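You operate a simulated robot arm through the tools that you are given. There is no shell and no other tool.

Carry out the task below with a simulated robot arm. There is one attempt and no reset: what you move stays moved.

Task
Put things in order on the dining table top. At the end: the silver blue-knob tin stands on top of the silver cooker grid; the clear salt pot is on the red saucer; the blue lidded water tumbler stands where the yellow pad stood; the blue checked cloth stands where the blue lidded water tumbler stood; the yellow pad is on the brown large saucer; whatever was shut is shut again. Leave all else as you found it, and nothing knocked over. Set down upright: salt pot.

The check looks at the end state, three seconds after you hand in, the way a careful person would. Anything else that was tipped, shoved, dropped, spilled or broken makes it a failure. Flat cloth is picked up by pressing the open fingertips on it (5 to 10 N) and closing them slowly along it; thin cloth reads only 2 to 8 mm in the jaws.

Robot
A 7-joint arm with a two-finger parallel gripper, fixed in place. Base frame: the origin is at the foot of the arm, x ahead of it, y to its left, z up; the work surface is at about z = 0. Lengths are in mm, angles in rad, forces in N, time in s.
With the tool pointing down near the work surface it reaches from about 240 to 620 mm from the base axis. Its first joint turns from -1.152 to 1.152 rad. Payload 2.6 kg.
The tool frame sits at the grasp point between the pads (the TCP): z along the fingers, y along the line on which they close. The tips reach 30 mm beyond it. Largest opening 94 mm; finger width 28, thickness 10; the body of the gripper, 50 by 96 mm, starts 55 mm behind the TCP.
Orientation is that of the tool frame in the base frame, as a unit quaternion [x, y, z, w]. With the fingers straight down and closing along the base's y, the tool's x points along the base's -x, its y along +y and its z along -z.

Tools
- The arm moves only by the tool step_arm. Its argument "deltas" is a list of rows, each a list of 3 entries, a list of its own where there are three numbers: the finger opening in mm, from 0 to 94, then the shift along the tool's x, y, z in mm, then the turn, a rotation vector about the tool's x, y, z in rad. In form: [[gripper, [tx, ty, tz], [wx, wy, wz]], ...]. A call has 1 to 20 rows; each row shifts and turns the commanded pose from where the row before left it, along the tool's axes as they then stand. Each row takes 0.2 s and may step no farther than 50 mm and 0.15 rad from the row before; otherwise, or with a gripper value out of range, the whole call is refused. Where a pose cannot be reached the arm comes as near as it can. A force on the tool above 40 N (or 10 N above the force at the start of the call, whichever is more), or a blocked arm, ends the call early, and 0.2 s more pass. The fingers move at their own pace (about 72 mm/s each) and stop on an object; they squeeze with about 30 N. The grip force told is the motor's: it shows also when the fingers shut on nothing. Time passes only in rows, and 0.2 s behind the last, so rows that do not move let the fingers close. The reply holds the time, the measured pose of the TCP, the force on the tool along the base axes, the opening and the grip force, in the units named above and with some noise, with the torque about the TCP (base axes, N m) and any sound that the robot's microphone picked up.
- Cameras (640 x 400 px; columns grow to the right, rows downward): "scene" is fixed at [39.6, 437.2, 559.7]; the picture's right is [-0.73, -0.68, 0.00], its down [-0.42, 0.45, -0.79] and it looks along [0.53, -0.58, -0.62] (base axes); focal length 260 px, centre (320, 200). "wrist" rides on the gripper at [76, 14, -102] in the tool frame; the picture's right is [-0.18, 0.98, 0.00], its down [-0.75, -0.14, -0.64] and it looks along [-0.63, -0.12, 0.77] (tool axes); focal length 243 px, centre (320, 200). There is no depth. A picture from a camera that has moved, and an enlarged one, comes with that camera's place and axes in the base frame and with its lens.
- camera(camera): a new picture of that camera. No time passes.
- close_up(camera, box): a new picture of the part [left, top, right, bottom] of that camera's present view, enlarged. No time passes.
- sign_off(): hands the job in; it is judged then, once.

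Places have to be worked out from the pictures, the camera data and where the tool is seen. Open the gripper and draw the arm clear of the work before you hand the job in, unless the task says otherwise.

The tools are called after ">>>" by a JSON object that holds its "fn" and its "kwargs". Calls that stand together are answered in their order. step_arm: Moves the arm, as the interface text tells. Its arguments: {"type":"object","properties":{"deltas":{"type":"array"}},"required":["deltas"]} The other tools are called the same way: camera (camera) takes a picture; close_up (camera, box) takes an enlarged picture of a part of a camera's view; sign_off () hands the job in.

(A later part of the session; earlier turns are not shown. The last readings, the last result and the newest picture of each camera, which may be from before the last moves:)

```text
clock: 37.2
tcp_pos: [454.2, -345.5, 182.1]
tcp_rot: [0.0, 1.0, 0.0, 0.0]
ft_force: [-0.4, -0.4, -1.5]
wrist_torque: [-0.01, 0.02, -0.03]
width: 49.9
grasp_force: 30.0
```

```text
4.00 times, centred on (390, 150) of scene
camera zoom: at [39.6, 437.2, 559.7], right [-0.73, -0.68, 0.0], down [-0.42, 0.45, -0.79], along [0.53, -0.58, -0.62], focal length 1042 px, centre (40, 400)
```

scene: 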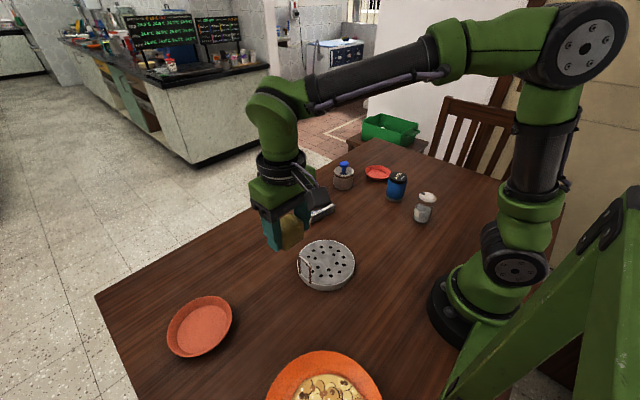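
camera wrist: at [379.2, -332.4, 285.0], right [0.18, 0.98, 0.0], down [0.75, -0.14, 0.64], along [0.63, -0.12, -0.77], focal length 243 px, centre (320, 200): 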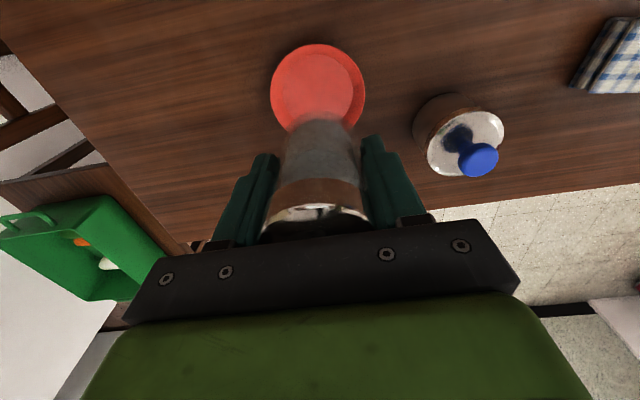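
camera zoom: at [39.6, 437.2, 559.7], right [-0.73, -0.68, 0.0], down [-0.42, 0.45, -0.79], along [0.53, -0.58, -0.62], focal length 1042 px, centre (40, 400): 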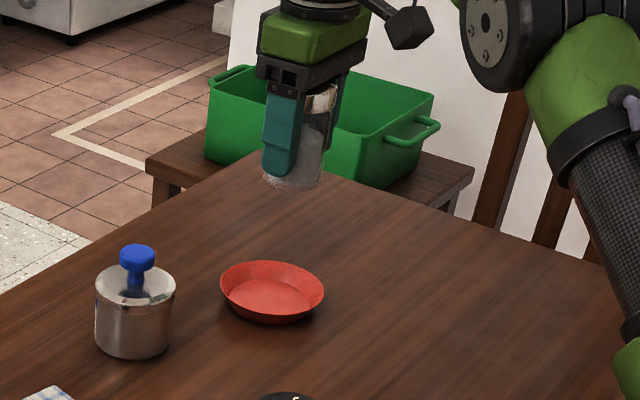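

The saucer centre works out to (459.2,-349.5), so the TCP has to shift by (+5,-4). I'll correct and lower most of the way.

>>> {"fn": "step_arm", "kwargs": {"deltas": [[40, [-5, -4, 0], [0, 0, 0]], [40, [0, 0, 35], [0, 0, 0]], [40, [0, 0, 35], [0, 0, 0]], [40, [0, 0, 30], [0, 0, 0]], [40, [0, 0, 16], [0, 0, 0]], [40, [0, 0, 8], [0, 0, 0]], [40, [0, 0, 0], [0, 0, 0]]]}}

>>> {"fn": "close_up", "kwargs": {"camera": "scene", "box": [320, 130, 440, 210]}}

>>> {"fn": "close_up", "kwargs": {"camera": "wrist", "box": [220, 40, 420, 240]}}

```text
clock: 38.8
tcp_pos: [460.0, -349.7, 58.7]
tcp_rot: [0.0, 1.0, 0.001, -0.001]
ft_force: [0.8, -0.5, -1.2]
wrist_torque: [-0.02, -0.02, -0.01]
width: 49.9
grasp_force: 29.8
```

```text
5.00 times, centred on (380, 170) of scene
camera zoom: at [39.6, 437.2, 559.7], right [-0.73, -0.68, 0.0], down [-0.42, 0.45, -0.79], along [0.53, -0.58, -0.62], focal length 1302 px, centre (20, 350)
```

zoom: 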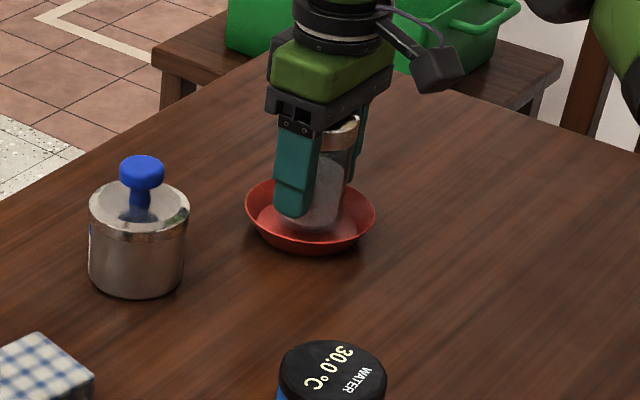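

```text
2.00 times, centred on (320, 140) of wrist
camera zoom: at [384.0, -336.4, 160.9], right [0.18, 0.98, 0.0], down [0.75, -0.14, 0.64], along [0.63, -0.12, -0.77], focal length 485 px, centre (320, 320)
```

zoom: 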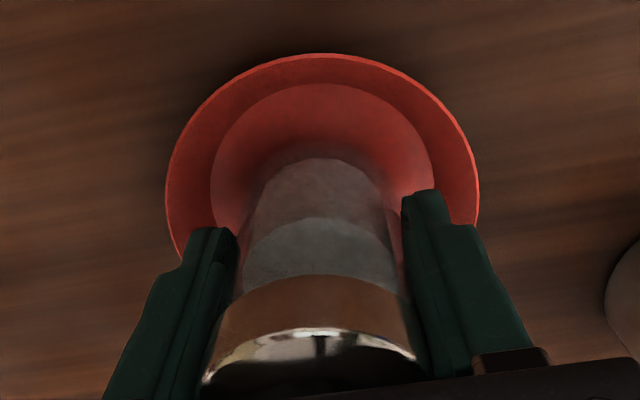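

The pot is well centred inside the saucer. I'll make the final lowering in fine steps.

>>> {"fn": "step_arm", "kwargs": {"deltas": [[40, [0, 0, 3], [0, 0, 0]], [40, [0, 0, 2], [0, 0, 0]], [40, [0, 0, 0], [0, 0, 0]]]}}

```text
clock: 39.6
tcp_pos: [459.5, -349.8, 53.1]
tcp_rot: [0.0, 1.0, 0.0, 0.0]
ft_force: [0.0, -0.3, -1.7]
wrist_torque: [0.01, 0.01, -0.02]
width: 50.1
grasp_force: 30.4
```

>>> {"fn": "step_arm", "kwargs": {"deltas": [[40, [0, 0, 1.2], [0, 0, 0]], [40, [0, 0, 0], [0, 0, 0]]]}}

```text
clock: 40.2
tcp_pos: [459.3, -352.1, 53.3]
tcp_rot: [0.0, 1.0, 0.0, 0.0]
ft_force: [-1.3, 0.5, -1.6]
wrist_torque: [0.01, -0.02, 0.0]
width: 49.9
grasp_force: 29.8
```

Still hanging, so I'll keep lowering.

>>> {"fn": "step_arm", "kwargs": {"deltas": [[40, [0, 0, 1.2], [0, 0, 0]], [40, [0, 0, 0], [0, 0, 0]]]}}

```text
clock: 40.8
tcp_pos: [459.6, -350.9, 52.5]
tcp_rot: [0.0, 1.0, 0.0, 0.001]
ft_force: [-0.6, 0.1, 2.2]
wrist_torque: [0.02, 0.09, 0.0]
width: 49.9
grasp_force: 30.4
```

It has touched down (+2.2 N). I'll open modestly to stay clear of the rim, then rise straight up.

>>> {"fn": "step_arm", "kwargs": {"deltas": [[52, [0, 0, 0], [0, 0, 0]], [56, [0, 0, 0], [0, 0, 0]], [62, [0, 0, 0], [0, 0, 0]], [66, [0, 0, 0], [0, 0, 0]], [66, [0, 0, 0], [0, 0, 0]], [66, [0, 0, -15], [0, 0, 0]], [66, [0, 0, -40], [0, 0, 0]], [66, [0, 0, -45], [0, 0, 0]], [80, [0, 0, -45], [0, 0, 0]], [94, [0, 0, -45], [0, 0, 0]], [94, [0, 0, 0], [0, 0, 0]]]}}

>>> {"fn": "camera", "kwargs": {"camera": "wrist"}}

>>> {"fn": "close_up", "kwargs": {"camera": "scene", "box": [320, 130, 440, 210]}}

```text
clock: 43.2
tcp_pos: [461.2, -350.6, 241.1]
tcp_rot: [0.0, 1.0, 0.0, 0.0]
ft_force: [-0.4, -0.2, 0.2]
wrist_torque: [0.0, 0.03, 0.0]
width: 94.0
grasp_force: 0.1
```

```text
taken
camera wrist: at [384.6, -337.1, 342.9], right [0.18, 0.98, 0.0], down [0.75, -0.14, 0.64], along [0.63, -0.12, -0.77], focal length 243 px, centre (320, 200)
```

wrist: 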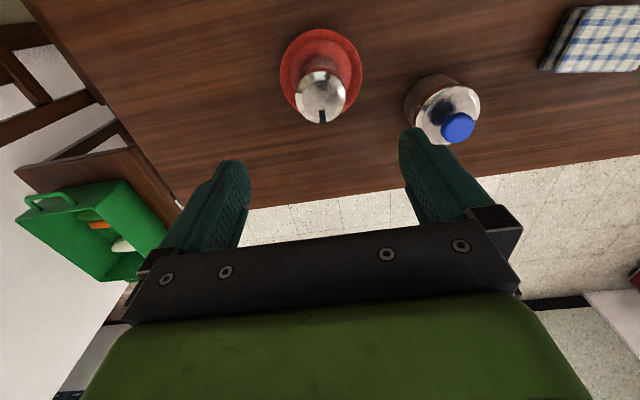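

```text
5.00 times, centred on (380, 170) of scene
camera zoom: at [39.5, 437.2, 559.7], right [-0.73, -0.68, 0.0], down [-0.42, 0.45, -0.79], along [0.53, -0.58, -0.62], focal length 1302 px, centre (20, 350)
```

zoom: 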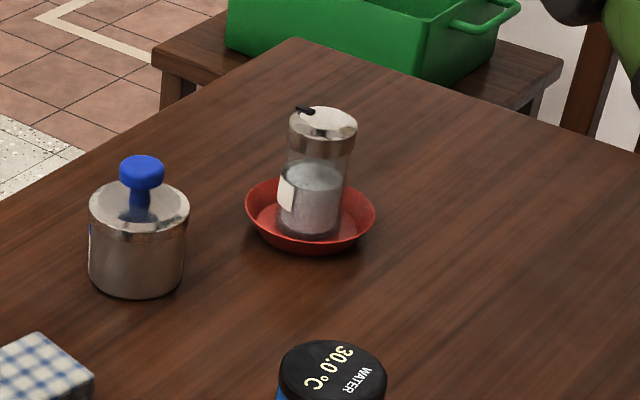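

The salt pot stands upright on the red saucer. Now for the tin: I'll hover over (521,-209) and refine.

>>> {"fn": "step_arm", "kwargs": {"deltas": [[94, [-15.2, 35.3, 0], [0, 0, 0]], [94, [-15.2, 35.3, 0], [0, 0, 0]], [94, [-15.2, 35.3, 0], [0, 0, 0]], [94, [-15.2, 35.3, 0], [0, 0, 0]], [94, [0, 0, 0], [0, 0, 0]]]}}

>>> {"fn": "camera", "kwargs": {"camera": "wrist"}}

>>> {"fn": "close_up", "kwargs": {"camera": "wrist", "box": [240, 20, 400, 140]}}

```text
clock: 44.4
tcp_pos: [520.6, -208.3, 241.3]
tcp_rot: [-0.001, 1.0, -0.001, 0.0]
ft_force: [0.0, 0.6, -0.2]
wrist_torque: [0.0, -0.02, -0.02]
width: 94.2
grasp_force: 0.1
```

```text
taken
camera wrist: at [445.0, -194.8, 344.1], right [0.18, 0.98, 0.0], down [0.75, -0.14, 0.64], along [0.63, -0.12, -0.77], focal length 243 px, centre (320, 200)
```

wrist: 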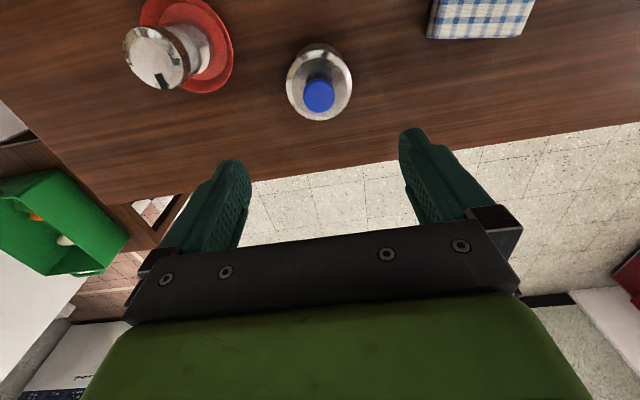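

```text
3.33 times, centred on (320, 80) of wrist
camera zoom: at [445.0, -194.8, 344.1], right [0.18, 0.98, 0.0], down [0.75, -0.14, 0.64], along [0.63, -0.12, -0.77], focal length 809 px, centre (320, 600)
```

zoom: 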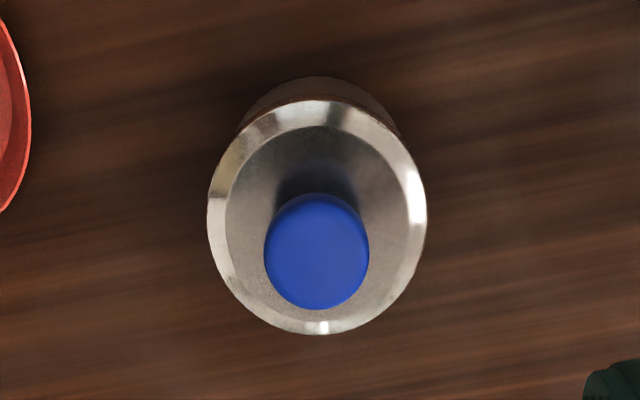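

The tin is centred at (520.3,-209.2): lid about 74 mm across, knob top at z≈90. I'll descend to TCP z≈46, which keeps the palm about 10 mm above the knob, and close on it.

>>> {"fn": "step_arm", "kwargs": {"deltas": [[94, [0, -1, 45], [0, 0, 0]], [94, [0, 0, 45], [0, 0, 0]], [94, [0, 0, 45], [0, 0, 0]], [94, [0, 0, 30], [0, 0, 0]], [94, [0, 0, 20], [0, 0, 0]], [94, [0, 0, 10], [0, 0, 0]], [94, [0, 0, 0], [0, 0, 0]]]}}

>>> {"fn": "camera", "kwargs": {"camera": "wrist"}}

>>> {"fn": "close_up", "kwargs": {"camera": "scene", "box": [300, 130, 420, 210]}}

```text
clock: 46.0
tcp_pos: [519.9, -210.8, 45.0]
tcp_rot: [-0.001, 1.0, 0.0, 0.0]
ft_force: [0.1, -0.2, 0.4]
wrist_torque: [-0.01, -0.03, 0.05]
width: 94.2
grasp_force: 0.0
```

```text
taken
camera wrist: at [444.2, -196.4, 148.2], right [0.18, 0.98, 0.0], down [0.75, -0.14, 0.64], along [0.63, -0.12, -0.77], focal length 243 px, centre (320, 200)
```

wrist: 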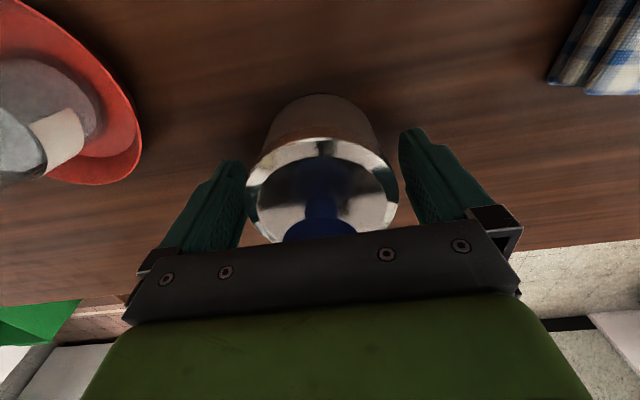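

```text
5.00 times, centred on (360, 170) of scene
camera zoom: at [39.6, 437.2, 559.7], right [-0.73, -0.68, 0.0], down [-0.42, 0.45, -0.79], along [0.53, -0.58, -0.62], focal length 1302 px, centre (120, 350)
```

zoom: 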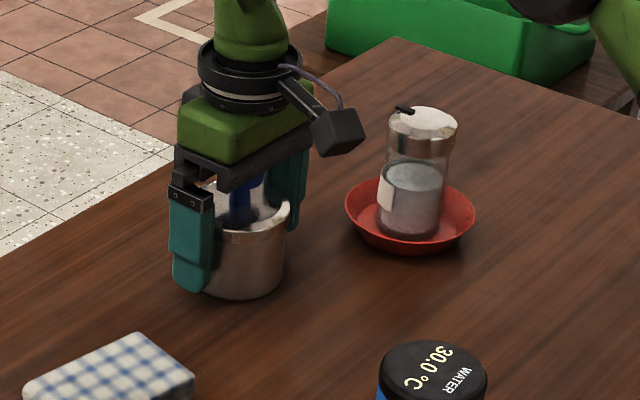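

The fingers straddle the tin cleanly. I'll close slowly and then try a small test lift.

>>> {"fn": "step_arm", "kwargs": {"deltas": [[86, [0, 0, 0], [0, 0, 0]], [80, [0, 0, 0], [0, 0, 0]], [75, [0, 0, 0], [0, 0, 0]], [70, [0, 0, 0], [0, 0, 0]], [62, [0, 0, 0], [0, 0, 0]], [62, [0, 0, 0], [0, 0, 0]]]}}

>>> {"fn": "camera", "kwargs": {"camera": "wrist"}}

```text
clock: 47.4
tcp_pos: [520.4, -210.5, 44.7]
tcp_rot: [0.0, 1.0, 0.0, 0.0]
ft_force: [0.7, 1.0, 0.9]
wrist_torque: [0.04, -0.03, 0.01]
width: 72.5
grasp_force: 29.7
```

```text
taken
camera wrist: at [444.2, -196.2, 148.5], right [0.18, 0.98, 0.0], down [0.75, -0.14, 0.64], along [0.63, -0.12, -0.77], focal length 243 px, centre (320, 200)
```

wrist: 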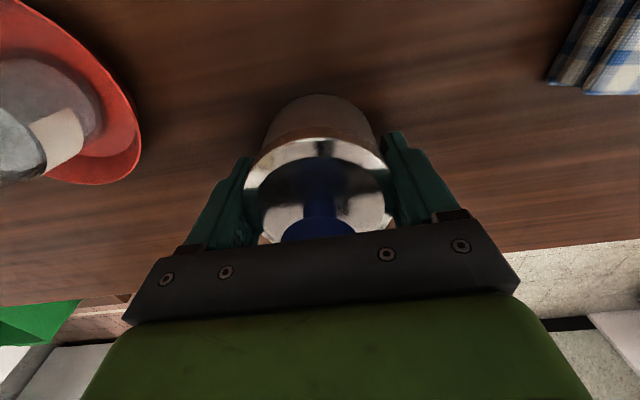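

Gripped at 72.5 mm. I'll test-lift by a small amount and check that the body comes with the lid.

>>> {"fn": "step_arm", "kwargs": {"deltas": [[62, [0, 0, -3], [0, 0, 0]], [62, [0, 0, -6], [0, 0, 0]], [62, [0, 0, 0], [0, 0, 0]]]}}

>>> {"fn": "camera", "kwargs": {"camera": "wrist"}}

>>> {"fn": "close_up", "kwargs": {"camera": "scene", "box": [310, 140, 390, 200]}}

```text
clock: 48.2
tcp_pos: [519.1, -210.0, 54.2]
tcp_rot: [0.0, 1.0, 0.0, 0.0]
ft_force: [0.2, -0.4, -4.6]
wrist_torque: [-0.02, 0.02, 0.0]
width: 72.5
grasp_force: 29.7
```

```text
taken
camera wrist: at [444.3, -196.3, 157.2], right [0.18, 0.98, 0.0], down [0.75, -0.14, 0.64], along [0.63, -0.12, -0.77], focal length 243 px, centre (320, 200)
```

wrist: 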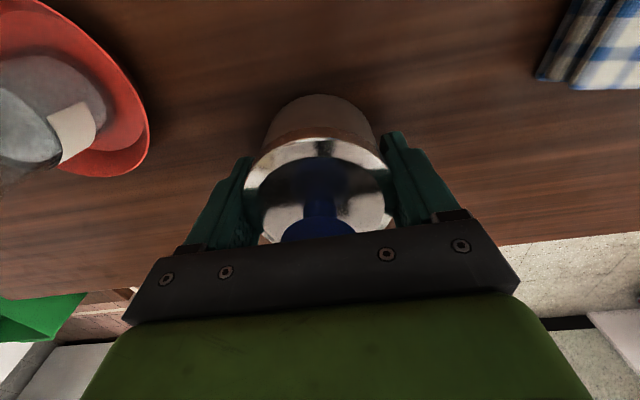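

```text
6.67 times, centred on (350, 170) of scene
camera zoom: at [39.6, 437.2, 559.7], right [-0.73, -0.68, 0.0], down [-0.42, 0.45, -0.79], along [0.53, -0.58, -0.62], focal length 1736 px, centre (120, 400)
```

zoom: 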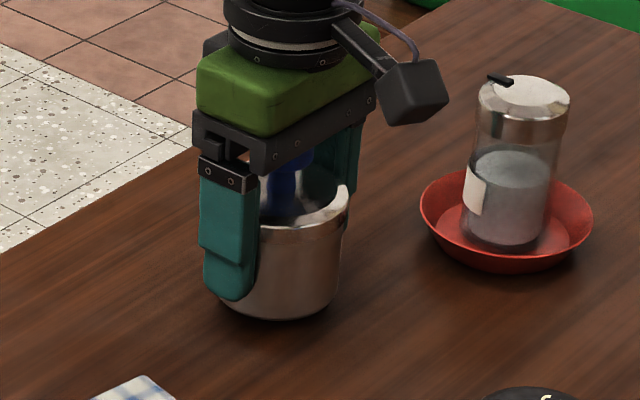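

The 4.6 N load and the tin moving with the gripper confirm that the whole tin is held. I'll raise it and carry it smoothly toward the grid.

>>> {"fn": "step_arm", "kwargs": {"deltas": [[62, [0, 0, -20], [0, 0, 0]], [62, [0, 0, -30], [0, 0, 0]], [62, [0, 0, -35], [0, 0, 0]], [62, [0, 0, -35], [0, 0, 0]], [62, [0, 0, -25], [0, 0, 0]], [62, [10, 15.5, 0], [0, 0, 0]], [62, [21, 32.4, 0], [0, 0, 0]], [62, [21, 32.4, 0], [0, 0, 0]], [62, [21, 32.4, 0], [0, 0, 0]], [62, [21, 32.4, 0], [0, 0, 0]], [62, [21, 32.4, 0], [0, 0, 0]], [62, [21, 32.4, 0], [0, 0, 0]], [62, [21, 32.4, 0], [0, 0, 0]], [62, [21, 32.4, 0], [0, 0, 0]], [62, [21, 32.4, 0], [0, 0, 0]], [62, [10, 15.5, 0], [0, 0, 0]], [62, [0, 0, 0], [0, 0, 0]]]}}

>>> {"fn": "camera", "kwargs": {"camera": "wrist"}}

>>> {"fn": "camera", "kwargs": {"camera": "scene"}}

```text
clock: 51.8
tcp_pos: [311.6, 112.6, 199.7]
tcp_rot: [0.0, 1.0, 0.0, 0.001]
ft_force: [-0.4, 0.0, -5.1]
wrist_torque: [-0.02, -0.02, 0.02]
width: 72.3
grasp_force: 30.1
```

```text
taken
camera wrist: at [235.5, 126.4, 302.5], right [0.18, 0.98, 0.0], down [0.75, -0.14, 0.64], along [0.63, -0.12, -0.77], focal length 243 px, centre (320, 200)
```

wrist: 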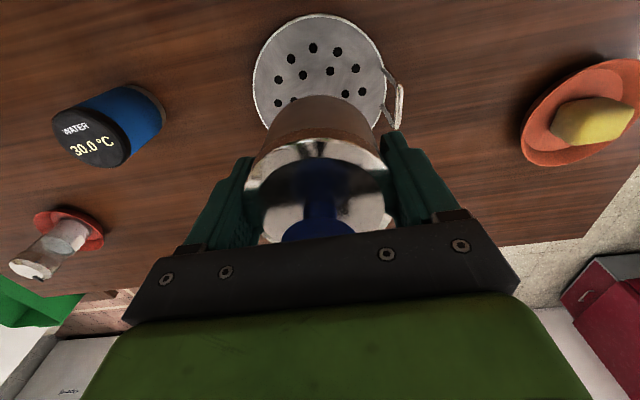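

```text
taken
```

scene: 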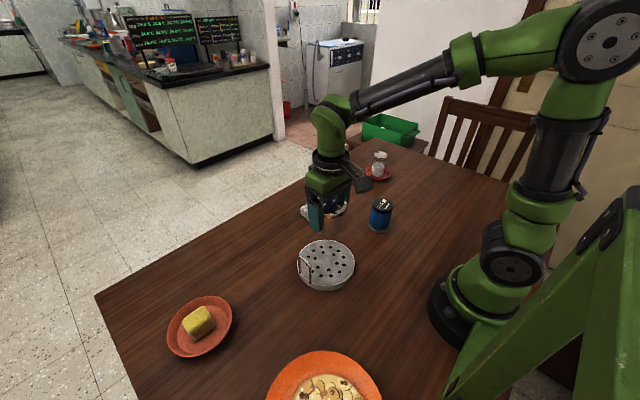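

A close view of the grid under the held tin, to refine its centre.

>>> {"fn": "close_up", "kwargs": {"camera": "wrist", "box": [240, 0, 420, 140]}}

>>> {"fn": "close_up", "kwargs": {"camera": "scene", "box": [280, 220, 380, 300]}}

```text
2.86 times, centred on (330, 70) of wrist
camera zoom: at [235.5, 126.4, 302.5], right [0.18, 0.98, 0.0], down [0.75, -0.14, 0.64], along [0.63, -0.12, -0.77], focal length 693 px, centre (291, 571)
```

zoom: 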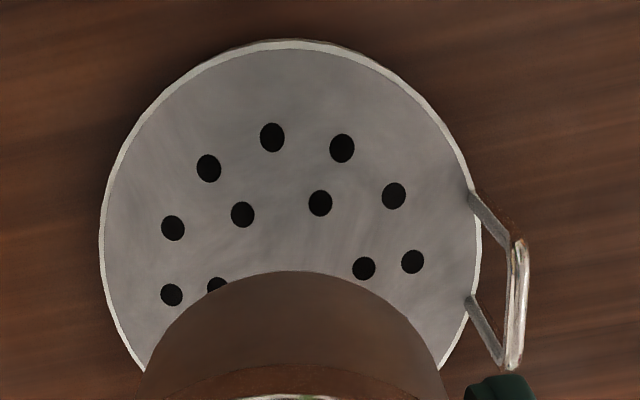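

```text
5.00 times, centred on (330, 260) of scene
camera zoom: at [39.6, 437.3, 559.7], right [-0.73, -0.68, 0.0], down [-0.42, 0.45, -0.79], along [0.53, -0.58, -0.62], focal length 1302 px, centre (270, -100)
```

zoom: 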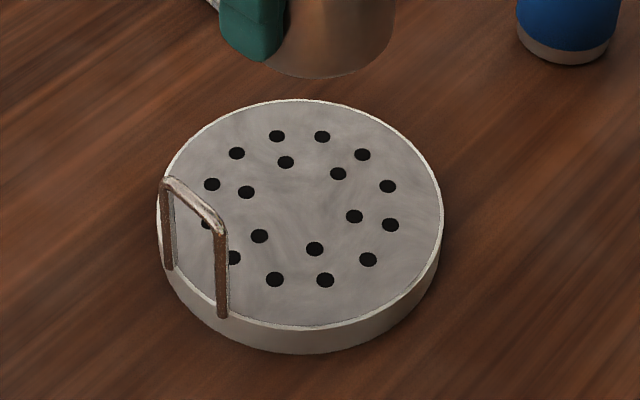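

The hole pattern puts the grid centre at about (320,111). I'll shift over it and turn the gripper about 60° so the fingers stay away from the grid's handle.

>>> {"fn": "step_arm", "kwargs": {"deltas": [[62, [-7.7, -2.6, 0], [0, 0, 0]], [62, [0, 0, 0], [0, 0, -0.1]], [62, [0, 0, 0], [0, 0, -0.15]], [62, [0, 0, 0], [0, 0, -0.15]], [62, [0, 0, 0], [0, 0, -0.15]], [62, [0, 0, 0], [0, 0, -0.15]], [62, [0, 0, 0], [0, 0, -0.15]], [62, [0, 0, 0], [0, 0, -0.15]], [62, [0, 0, 0], [0, 0, -0.05]], [62, [0, 0, 0], [0, 0, 0]], [62, [0, 0, 0], [0, 0, 0]]]}}

>>> {"fn": "camera", "kwargs": {"camera": "wrist"}}

>>> {"fn": "close_up", "kwargs": {"camera": "scene", "box": [270, 160, 400, 300]}}

```text
clock: 54.2
tcp_pos: [319.1, 110.9, 199.8]
tcp_rot: [-0.502, 0.865, 0.0, 0.0]
ft_force: [-0.2, 0.7, -4.0]
wrist_torque: [0.01, 0.0, 0.02]
width: 72.5
grasp_force: 30.2
```

```text
taken
camera wrist: at [269.4, 50.7, 302.5], right [-0.76, 0.65, 0.0], down [0.5, 0.58, 0.64], along [0.42, 0.49, -0.77], focal length 243 px, centre (320, 200)
```

wrist: 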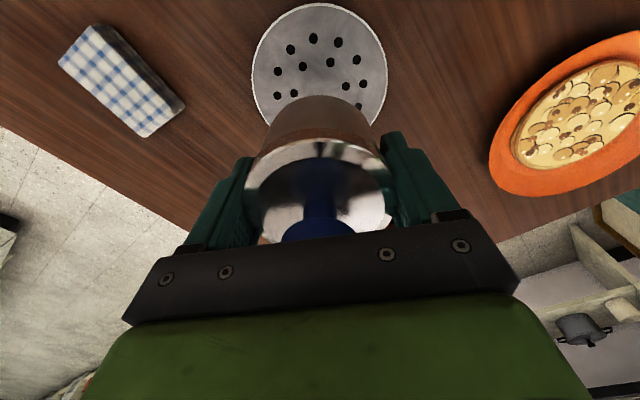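

```text
2.86 times, centred on (335, 230) of scene
camera zoom: at [39.6, 437.2, 559.7], right [-0.73, -0.68, 0.0], down [-0.42, 0.45, -0.79], along [0.53, -0.58, -0.62], focal length 744 px, centre (277, 114)
```

zoom: 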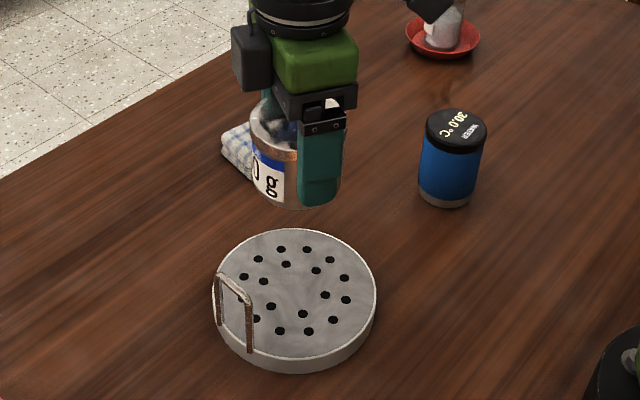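

The gripper is centred over the grid to within about 1 mm. I'll lower the tin most of the way.

>>> {"fn": "step_arm", "kwargs": {"deltas": [[62, [0, 0, 35], [0, 0, 0]], [62, [0, 0, 35], [0, 0, 0]], [62, [0, 0, 30], [0, 0, 0]], [62, [0, 0, 16], [0, 0, 0]], [62, [0, 0, 10], [0, 0, 0]], [62, [0, 0, 0], [0, 0, 0]]]}}

>>> {"fn": "camera", "kwargs": {"camera": "wrist"}}

>>> {"fn": "close_up", "kwargs": {"camera": "scene", "box": [270, 200, 390, 300]}}

```text
clock: 55.6
tcp_pos: [319.7, 108.6, 72.8]
tcp_rot: [-0.501, 0.866, 0.0, 0.0]
ft_force: [-0.2, 0.5, -4.5]
wrist_torque: [-0.01, 0.02, -0.02]
width: 72.6
grasp_force: 30.7
```

```text
taken
camera wrist: at [268.6, 50.4, 175.9], right [-0.76, 0.65, 0.0], down [0.5, 0.58, 0.64], along [0.42, 0.49, -0.77], focal length 243 px, centre (320, 200)
```

wrist: 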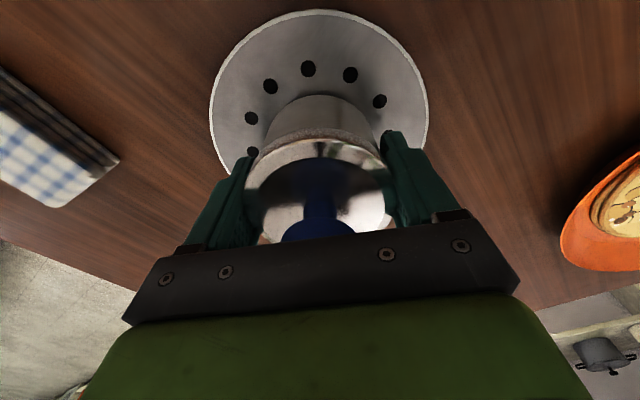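

```text
4.00 times, centred on (330, 250) of scene
camera zoom: at [39.6, 437.2, 559.7], right [-0.73, -0.68, 0.0], down [-0.42, 0.45, -0.79], along [0.53, -0.58, -0.62], focal length 1042 px, centre (280, 0)
```

zoom: 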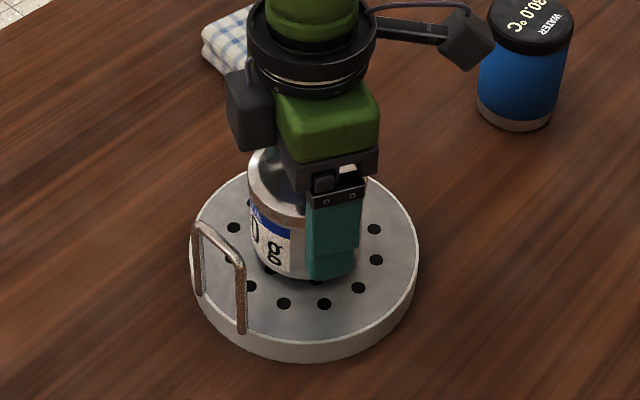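

Well centred and clear of the handle. I'll take the final approach in fine steps.

>>> {"fn": "step_arm", "kwargs": {"deltas": [[62, [0, 0, 3], [0, 0, 0]], [62, [0, 0, 1.5], [0, 0, 0]], [62, [0, 0, 0], [0, 0, 0]]]}}

```text
clock: 56.4
tcp_pos: [318.9, 109.5, 68.7]
tcp_rot: [-0.501, 0.866, 0.0, 0.0]
ft_force: [-0.3, 0.1, -4.8]
wrist_torque: [0.01, -0.03, -0.03]
width: 72.5
grasp_force: 30.1
```

>>> {"fn": "step_arm", "kwargs": {"deltas": [[62, [0, 0, 1.5], [0, 0, 0]], [62, [0, 0, 0], [0, 0, 0]]]}}

```text
clock: 57.0
tcp_pos: [318.9, 109.5, 67.3]
tcp_rot: [-0.501, 0.865, 0.0, 0.0]
ft_force: [0.9, 0.6, -4.6]
wrist_torque: [-0.01, 0.02, 0.03]
width: 72.1
grasp_force: 30.2
```

>>> {"fn": "step_arm", "kwargs": {"deltas": [[62, [0, 0, 1.3], [0, 0, 0]], [62, [0, 0, 0], [0, 0, 0]]]}}

```text
clock: 57.6
tcp_pos: [320.1, 110.1, 66.6]
tcp_rot: [-0.5, 0.866, 0.0, 0.0]
ft_force: [1.1, -0.2, -4.7]
wrist_torque: [0.0, -0.03, 0.0]
width: 72.2
grasp_force: 29.8
```

>>> {"fn": "step_arm", "kwargs": {"deltas": [[62, [0, 0, 1.3], [0, 0, 0]], [62, [0, 0, 0], [0, 0, 0]]]}}

```text
clock: 58.2
tcp_pos: [319.9, 109.4, 66.2]
tcp_rot: [-0.5, 0.866, 0.0, -0.001]
ft_force: [-3.2, -1.1, 7.9]
wrist_torque: [0.07, 0.29, 0.01]
width: 72.2
grasp_force: 30.1
```

Contact: the force has swung to +7.9 N, so the tin is seated on the grid. I'll ease off slightly, open slowly and rise.

>>> {"fn": "step_arm", "kwargs": {"deltas": [[62, [0, 0, -0.6], [0, 0, 0]], [74, [0, 0, 0], [0, 0, 0]], [79, [0, 0, 0], [0, 0, 0]], [86, [0, 0, 0], [0, 0, 0]], [92, [0, 0, 0], [0, 0, 0]], [92, [0, 0, 0], [0, 0, 0]], [92, [0, 0, -20], [0, 0, 0]], [92, [0, 0, -40], [0, 0, 0]], [94, [0, 0, -45], [0, 0, 0]], [94, [0, 0, -45], [0, 0, 0]], [94, [0, 0, -40], [0, 0, 0]], [94, [0, 0, 0], [0, 0, 0]]]}}

>>> {"fn": "camera", "kwargs": {"camera": "wrist"}}

>>> {"fn": "close_up", "kwargs": {"camera": "scene", "box": [270, 200, 390, 300]}}

```text
clock: 60.8
tcp_pos: [319.8, 108.4, 255.0]
tcp_rot: [-0.501, 0.865, 0.0, 0.0]
ft_force: [-0.1, 0.6, -0.4]
wrist_torque: [0.0, 0.02, -0.01]
width: 94.1
grasp_force: 0.1
```

```text
taken
camera wrist: at [269.5, 49.8, 358.5], right [-0.76, 0.65, 0.0], down [0.5, 0.58, 0.64], along [0.42, 0.49, -0.77], focal length 243 px, centre (320, 200)
```

wrist: 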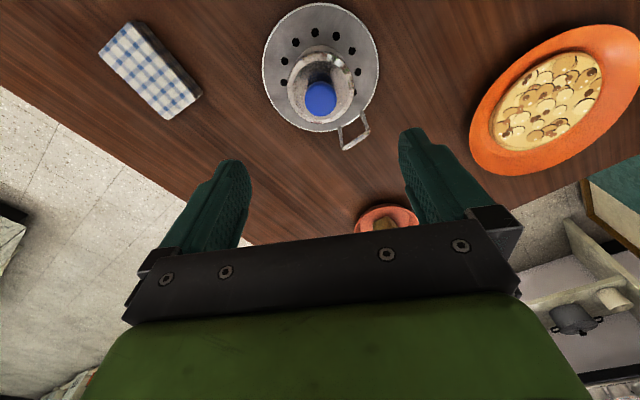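

```text
4.00 times, centred on (330, 250) of scene
camera zoom: at [39.5, 437.2, 559.7], right [-0.73, -0.68, 0.0], down [-0.42, 0.45, -0.79], along [0.53, -0.58, -0.62], focal length 1042 px, centre (280, 0)
```

zoom: 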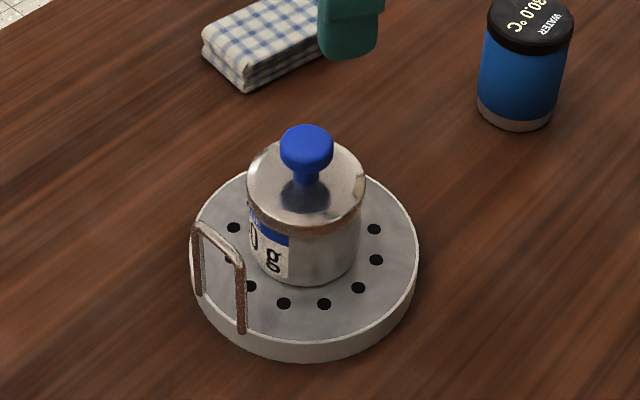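

The tin stands in the middle of the grid with its lid on. The cloth comes last: its short side lies along x, so I'll turn the wrist clockwise about 155° here, up high, so the fingers close along x.

>>> {"fn": "step_arm", "kwargs": {"deltas": [[94, [0, 0, 0], [0, 0, 0.15]], [94, [0, 0, 0], [0, 0, 0.15]], [94, [0, 0, 0], [0, 0, 0.15]], [94, [0, 0, 0], [0, 0, 0.15]], [94, [0, 0, 0], [0, 0, 0.15]], [94, [0, 0, 0], [0, 0, 0.15]], [94, [0, 0, 0], [0, 0, 0.15]], [94, [0, 0, 0], [0, 0, 0.15]], [94, [0, 0, 0], [0, 0, 0.15]], [94, [0, 0, 0], [0, 0, 0.15]], [94, [0, 0, 0], [0, 0, 0.15]], [94, [0, 0, 0], [0, 0, 0.15]], [94, [0, 0, 0], [0, 0, 0.15]], [94, [0, 0, 0], [0, 0, 0.15]], [94, [0, 0, 0], [0, 0, 0.15]], [94, [0, 0, 0], [0, 0, 0.15]], [94, [0, 0, 0], [0, 0, 0.15]], [94, [0, 0, 0], [0, 0, 0.15]], [94, [0, 0, 0], [0, 0, 0]]]}}

```text
clock: 64.8
tcp_pos: [319.2, 109.4, 254.6]
tcp_rot: [0.734, 0.679, 0.0, 0.0]
ft_force: [0.2, 0.2, 0.0]
wrist_torque: [-0.01, 0.02, 0.0]
width: 94.1
grasp_force: 0.0
```

The wrist reached -94.5° without trouble. Now moving over the cloth to look at it.

>>> {"fn": "step_arm", "kwargs": {"deltas": [[94, [-25.1, 34.2, 11], [0, 0, 0]], [94, [-25.1, 34.2, 11], [0, 0, 0]], [94, [-25.1, 34.2, 11], [0, 0, 0]], [94, [-25.1, 34.2, 11], [0, 0, 0]], [94, [-25.1, 34.2, 11], [0, 0, 0]], [94, [0, 0, 0], [0, 0, 0]]]}}

>>> {"fn": "camera", "kwargs": {"camera": "wrist"}}

>>> {"fn": "close_up", "kwargs": {"camera": "wrist", "box": [240, 20, 400, 140]}}

>>> {"fn": "close_up", "kwargs": {"camera": "scene", "box": [280, 170, 360, 230]}}

```text
clock: 66.2
tcp_pos: [480.7, -29.4, 200.7]
tcp_rot: [0.734, 0.679, 0.0, 0.0]
ft_force: [-0.2, -0.2, 0.1]
wrist_torque: [0.01, -0.04, -0.02]
width: 94.1
grasp_force: 0.0
```

```text
taken
camera wrist: at [501.1, 45.7, 303.1], right [0.97, -0.26, 0.0], down [-0.2, -0.74, 0.64], along [-0.17, -0.62, -0.77], focal length 243 px, centre (320, 200)
```

wrist: 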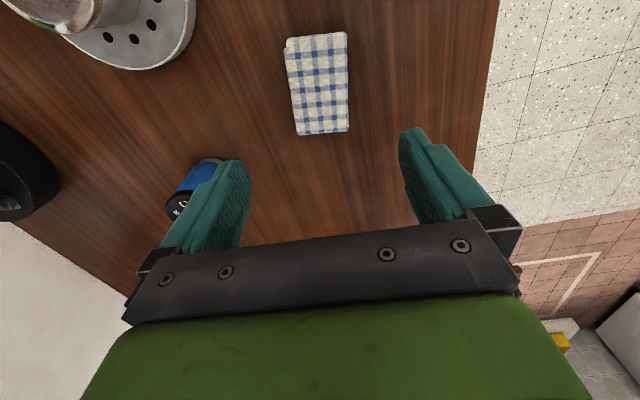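

```text
3.33 times, centred on (320, 80) of wrist
camera zoom: at [501.1, 45.7, 303.1], right [0.97, -0.26, 0.0], down [-0.2, -0.74, 0.64], along [-0.17, -0.62, -0.77], focal length 809 px, centre (320, 600)
```

zoom: 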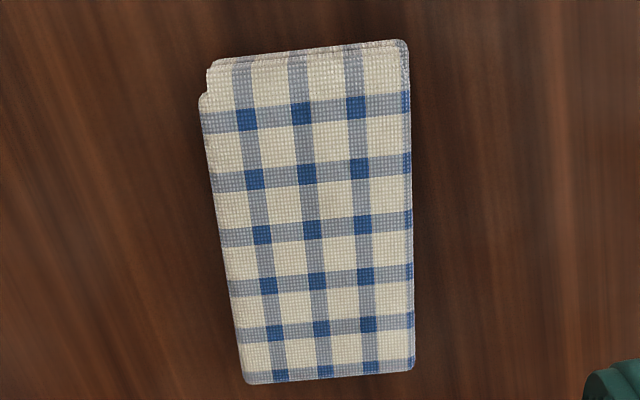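

```text
6.67 times, centred on (320, 200) of scene
camera zoom: at [39.6, 437.2, 559.7], right [-0.73, -0.68, 0.0], down [-0.42, 0.45, -0.79], along [0.53, -0.58, -0.62], focal length 1736 px, centre (320, 200)
```

zoom: 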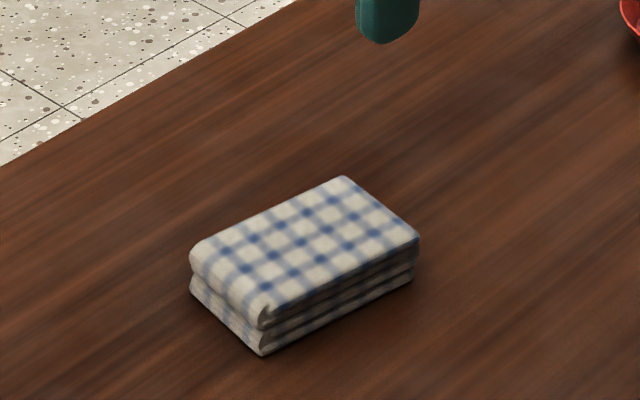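

The cloth is a folded bundle of about 97×60×25 mm, centred at (480.3,-29.1) and turned about -9°. I'll fine-turn the fingers to match and descend around its short sides.

>>> {"fn": "step_arm", "kwargs": {"deltas": [[94, [0, 0, 0], [0, 0, 0.084]], [94, [0, 0, 45], [0, 0, 0]], [94, [0, 0, 45], [0, 0, 0]], [94, [0, 0, 40], [0, 0, 0]], [94, [0, 0, 25], [0, 0, 0]], [94, [0, 0, 8], [0, 0, 0]], [94, [0, 0, 0], [0, 0, 0]]]}}

>>> {"fn": "camera", "kwargs": {"camera": "wrist"}}

>>> {"fn": "close_up", "kwargs": {"camera": "scene", "box": [280, 160, 370, 230]}}

```text
clock: 67.8
tcp_pos: [479.2, -28.8, 36.9]
tcp_rot: [0.762, 0.647, -0.001, 0.0]
ft_force: [1.3, -0.3, 0.1]
wrist_torque: [0.0, -0.02, 0.03]
width: 94.1
grasp_force: 0.2
```

```text
taken
camera wrist: at [505.9, 44.1, 140.2], right [0.94, -0.34, 0.0], down [-0.26, -0.72, 0.64], along [-0.22, -0.6, -0.77], focal length 243 px, centre (320, 200)
```

wrist: 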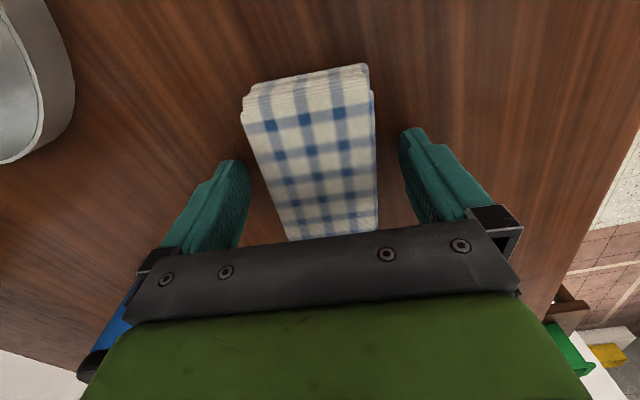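

```text
5.71 times, centred on (325, 195) of scene
camera zoom: at [39.6, 437.2, 559.7], right [-0.73, -0.68, 0.0], down [-0.42, 0.45, -0.79], along [0.53, -0.58, -0.62], focal length 1488 px, centre (291, 229)
```

zoom: 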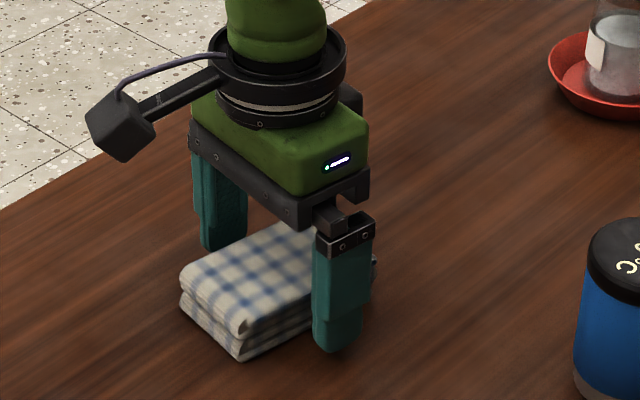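

The fingers straddle the bundle cleanly. I'll lower 3.5 mm more so the tips grip near the bottom, then close slowly.

>>> {"fn": "step_arm", "kwargs": {"deltas": [[94, [0, 0, 2], [0, 0, 0]], [94, [0, 0, 1.5], [0, 0, 0]], [84, [0, 0, 0], [0, 0, 0]], [74, [0, 0, 0], [0, 0, 0]], [66, [0, 0, 0], [0, 0, 0]], [60, [0, 0, 0], [0, 0, 0]], [54, [0, 0, 0], [0, 0, 0]], [48, [0, 0, 0], [0, 0, 0]], [42, [0, 0, 0], [0, 0, 0]], [42, [0, 0, 0], [0, 0, 0]]]}}

>>> {"fn": "camera", "kwargs": {"camera": "wrist"}}

>>> {"fn": "close_up", "kwargs": {"camera": "scene", "box": [280, 160, 370, 230]}}

```text
clock: 70.0
tcp_pos: [479.8, -28.7, 33.0]
tcp_rot: [0.762, 0.648, 0.0, -0.001]
ft_force: [0.3, -1.0, 0.5]
wrist_torque: [0.0, -0.01, 0.02]
width: 65.2
grasp_force: 30.7
```

```text
taken
camera wrist: at [506.2, 44.1, 136.9], right [0.94, -0.34, 0.0], down [-0.26, -0.72, 0.64], along [-0.22, -0.6, -0.77], focal length 243 px, centre (320, 200)
```

wrist: 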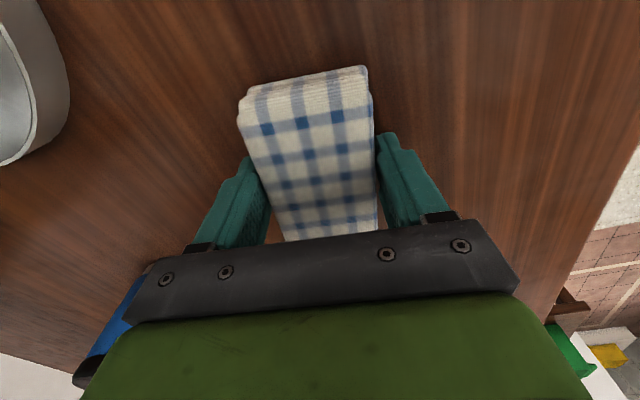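

```text
5.71 times, centred on (325, 195) of scene
camera zoom: at [39.6, 437.2, 559.7], right [-0.73, -0.68, 0.0], down [-0.42, 0.45, -0.79], along [0.53, -0.58, -0.62], focal length 1488 px, centre (291, 229)
```

zoom: 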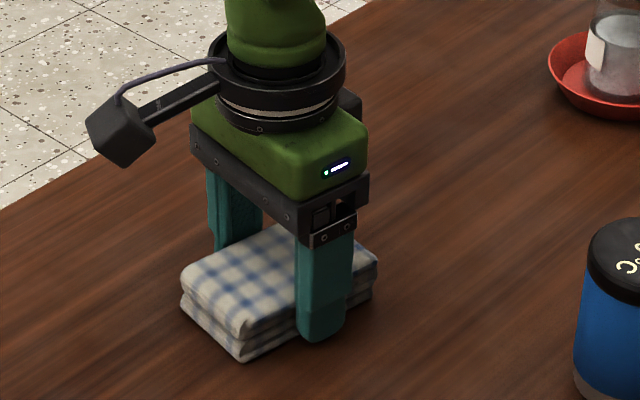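

Gripped at 65 mm, and the bundle feels firm. I'll do a test lift.

>>> {"fn": "step_arm", "kwargs": {"deltas": [[42, [0, 0, -4], [0, 0, 0]], [42, [0, 0, -10], [0, 0, 0]], [42, [0, 0, -15], [0, 0, 0]], [42, [0, 0, 0], [0, 0, 0]]]}}

>>> {"fn": "camera", "kwargs": {"camera": "wrist"}}

>>> {"fn": "close_up", "kwargs": {"camera": "scene", "box": [280, 150, 370, 220]}}

```text
clock: 71.0
tcp_pos: [478.7, -28.6, 63.3]
tcp_rot: [0.762, 0.647, 0.0, 0.0]
ft_force: [0.5, 0.0, -0.6]
wrist_torque: [0.01, 0.01, 0.01]
width: 65.3
grasp_force: 29.9
```

```text
taken
camera wrist: at [506.0, 44.0, 166.3], right [0.94, -0.34, 0.0], down [-0.26, -0.72, 0.64], along [-0.22, -0.6, -0.77], focal length 243 px, centre (320, 200)
```

wrist: 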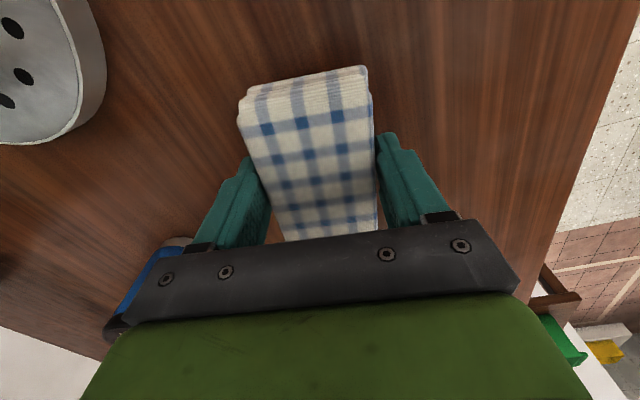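

```text
5.71 times, centred on (325, 185) of scene
camera zoom: at [39.6, 437.2, 559.7], right [-0.73, -0.68, 0.0], down [-0.42, 0.45, -0.79], along [0.53, -0.58, -0.62], focal length 1488 px, centre (291, 286)
```

zoom: 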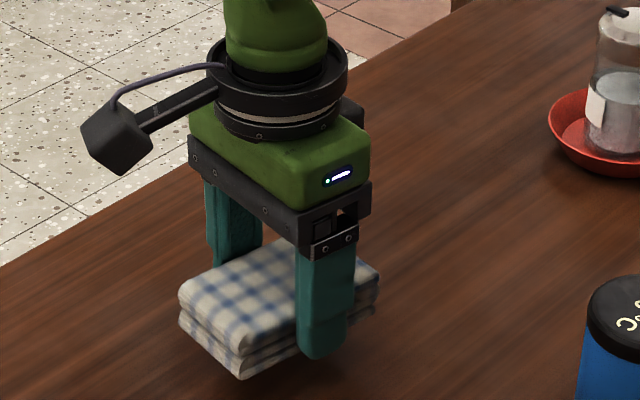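

The bundle lifts cleanly as one piece. I'll raise it and carry it to the tumbler's old spot at (340.2,-269.8).

>>> {"fn": "step_arm", "kwargs": {"deltas": [[42, [0, 0, -25], [0, 0, 0]], [42, [0, 0, -40], [0, 0, 0]], [42, [0, 0, -40], [0, 0, 0]], [42, [0, 0, -25], [0, 0, 0]], [42, [-16.3, -6.15, 0], [0, 0, 0]], [42, [-32.55, -12.3, 0], [0, 0, 0]], [42, [-32.55, -12.3, 0], [0, 0, 0]], [42, [-32.55, -12.3, 0], [0, 0, 0]], [42, [-32.55, -12.3, 0], [0, 0, 0]], [42, [-32.55, -12.3, 0], [0, 0, 0]], [42, [-32.55, -12.3, 0], [0, 0, 0]], [42, [-32.55, -12.3, 0], [0, 0, 0]], [42, [-16.3, -6.15, 0], [0, 0, 0]], [42, [0, 0, 0], [0, 0, 0]]]}}

>>> {"fn": "camera", "kwargs": {"camera": "wrist"}}

>>> {"fn": "camera", "kwargs": {"camera": "scene"}}

```text
clock: 74.0
tcp_pos: [340.8, -270.4, 194.8]
tcp_rot: [0.762, 0.647, 0.0, 0.0]
ft_force: [-0.4, -0.3, -0.4]
wrist_torque: [0.02, -0.02, -0.02]
width: 65.4
grasp_force: 30.2
```

```text
taken
camera wrist: at [367.5, -196.7, 296.8], right [0.94, -0.34, 0.0], down [-0.26, -0.72, 0.64], along [-0.22, -0.6, -0.77], focal length 243 px, centre (320, 200)
```

wrist: 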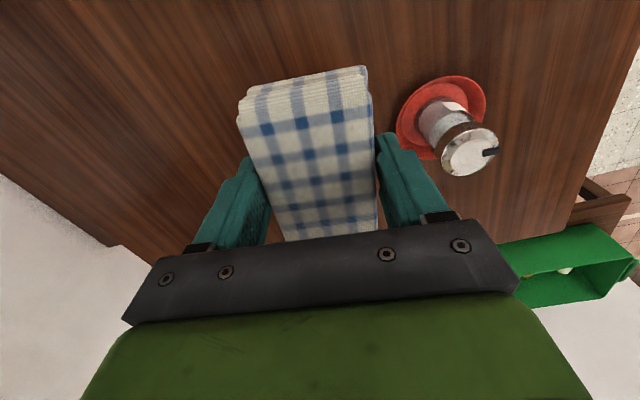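

```text
taken
```

scene: 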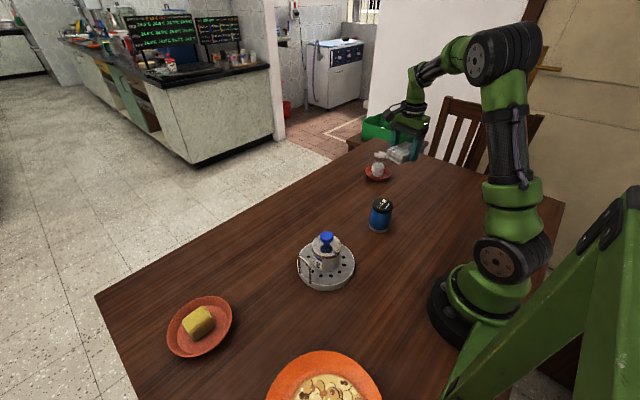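

All clear around the target. I'll lower the cloth to a few millimetres above the table.

>>> {"fn": "step_arm", "kwargs": {"deltas": [[42, [0, 0, 40], [0, 0, 0]], [42, [0, 0, 45], [0, 0, 0]], [42, [0, 0, 40], [0, 0, 0]], [42, [0, 0, 22], [0, 0, 0]], [42, [0, 0, 9], [0, 0, 0]], [42, [0, 0, 0], [0, 0, 0]]]}}

>>> {"fn": "close_up", "kwargs": {"camera": "scene", "box": [340, 120, 450, 210]}}

```text
clock: 75.4
tcp_pos: [340.5, -269.6, 37.0]
tcp_rot: [0.762, 0.648, 0.001, 0.0]
ft_force: [-0.5, 0.0, -0.2]
wrist_torque: [-0.01, -0.03, -0.03]
width: 65.6
grasp_force: 30.0
```

```text
4.44 times, centred on (395, 165) of scene
camera zoom: at [39.6, 437.2, 559.7], right [-0.73, -0.68, 0.0], down [-0.42, 0.45, -0.79], along [0.53, -0.58, -0.62], focal length 1158 px, centre (-13, 356)
```

zoom: 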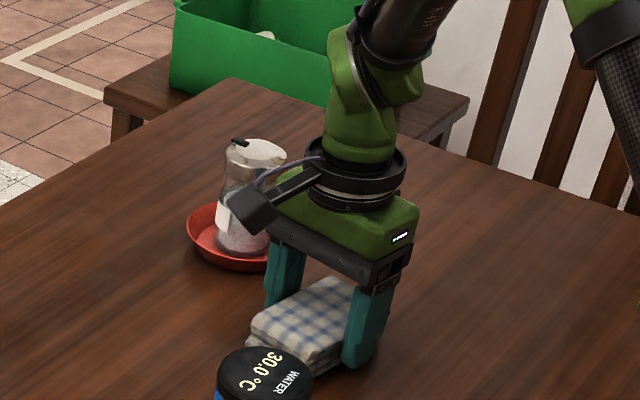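

>>> {"fn": "step_arm", "kwargs": {"deltas": [[42, [0, 0, 2], [0, 0, 0]], [42, [0, 0, 1.3], [0, 0, 0]], [42, [0, 0, 0], [0, 0, 0]]]}}

```text
clock: 76.2
tcp_pos: [340.8, -269.9, 33.1]
tcp_rot: [0.762, 0.647, 0.0, 0.0]
ft_force: [-2.7, 2.6, 7.9]
wrist_torque: [0.07, 0.11, -0.02]
width: 65.3
grasp_force: 30.3
```

The cloth is on the table (+7.9 N). I'll ease off a touch, open, and rise straight up.

>>> {"fn": "step_arm", "kwargs": {"deltas": [[42, [0, 0, -0.6], [0, 0, 0]], [67, [0, 0, 0], [0, 0, 0]], [72, [0, 0, 0], [0, 0, 0]], [80, [0, 0, 0], [0, 0, 0]], [86, [0, 0, 0], [0, 0, 0]], [86, [0, 0, 0], [0, 0, 0]], [86, [0, 0, -20], [0, 0, 0]], [86, [0, 0, -40], [0, 0, 0]], [94, [0, 0, -45], [0, 0, 0]], [94, [0, 0, -45], [0, 0, 0]], [94, [0, 0, -45], [0, 0, 0]], [94, [0, 0, 0], [0, 0, 0]]]}}

>>> {"fn": "camera", "kwargs": {"camera": "wrist"}}

>>> {"fn": "close_up", "kwargs": {"camera": "scene", "box": [290, 120, 450, 240]}}

```text
clock: 78.8
tcp_pos: [341.0, -269.3, 229.0]
tcp_rot: [0.762, 0.648, 0.0, 0.001]
ft_force: [0.7, -0.4, 0.4]
wrist_torque: [-0.01, 0.02, -0.01]
width: 93.8
grasp_force: 0.0
```

```text
taken
camera wrist: at [367.4, -196.3, 332.1], right [0.94, -0.34, 0.0], down [-0.26, -0.72, 0.64], along [-0.22, -0.6, -0.77], focal length 243 px, centre (320, 200)
```

wrist: 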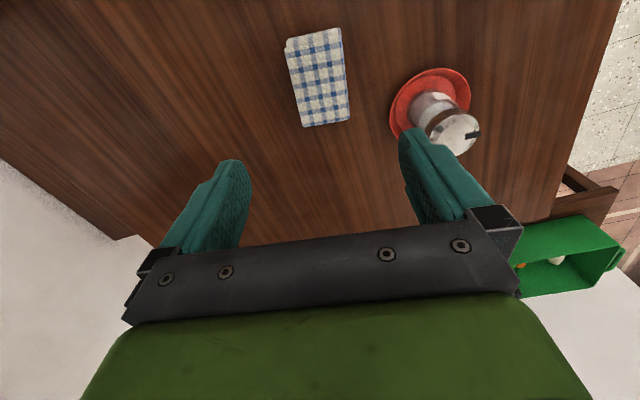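

```text
3.33 times, centred on (370, 180) of scene
camera zoom: at [39.5, 437.2, 559.7], right [-0.73, -0.68, 0.0], down [-0.42, 0.45, -0.79], along [0.53, -0.58, -0.62], focal length 868 px, centre (153, 267)
```

zoom: 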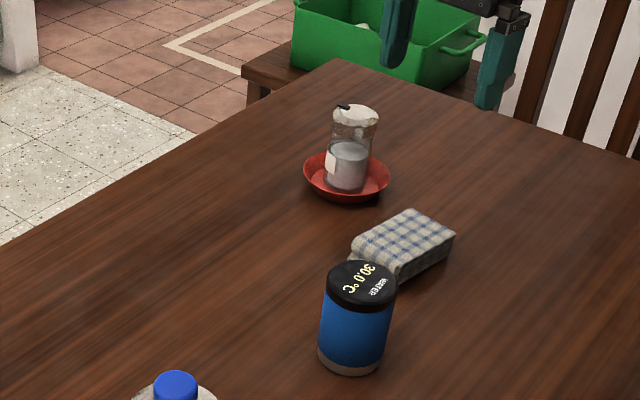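

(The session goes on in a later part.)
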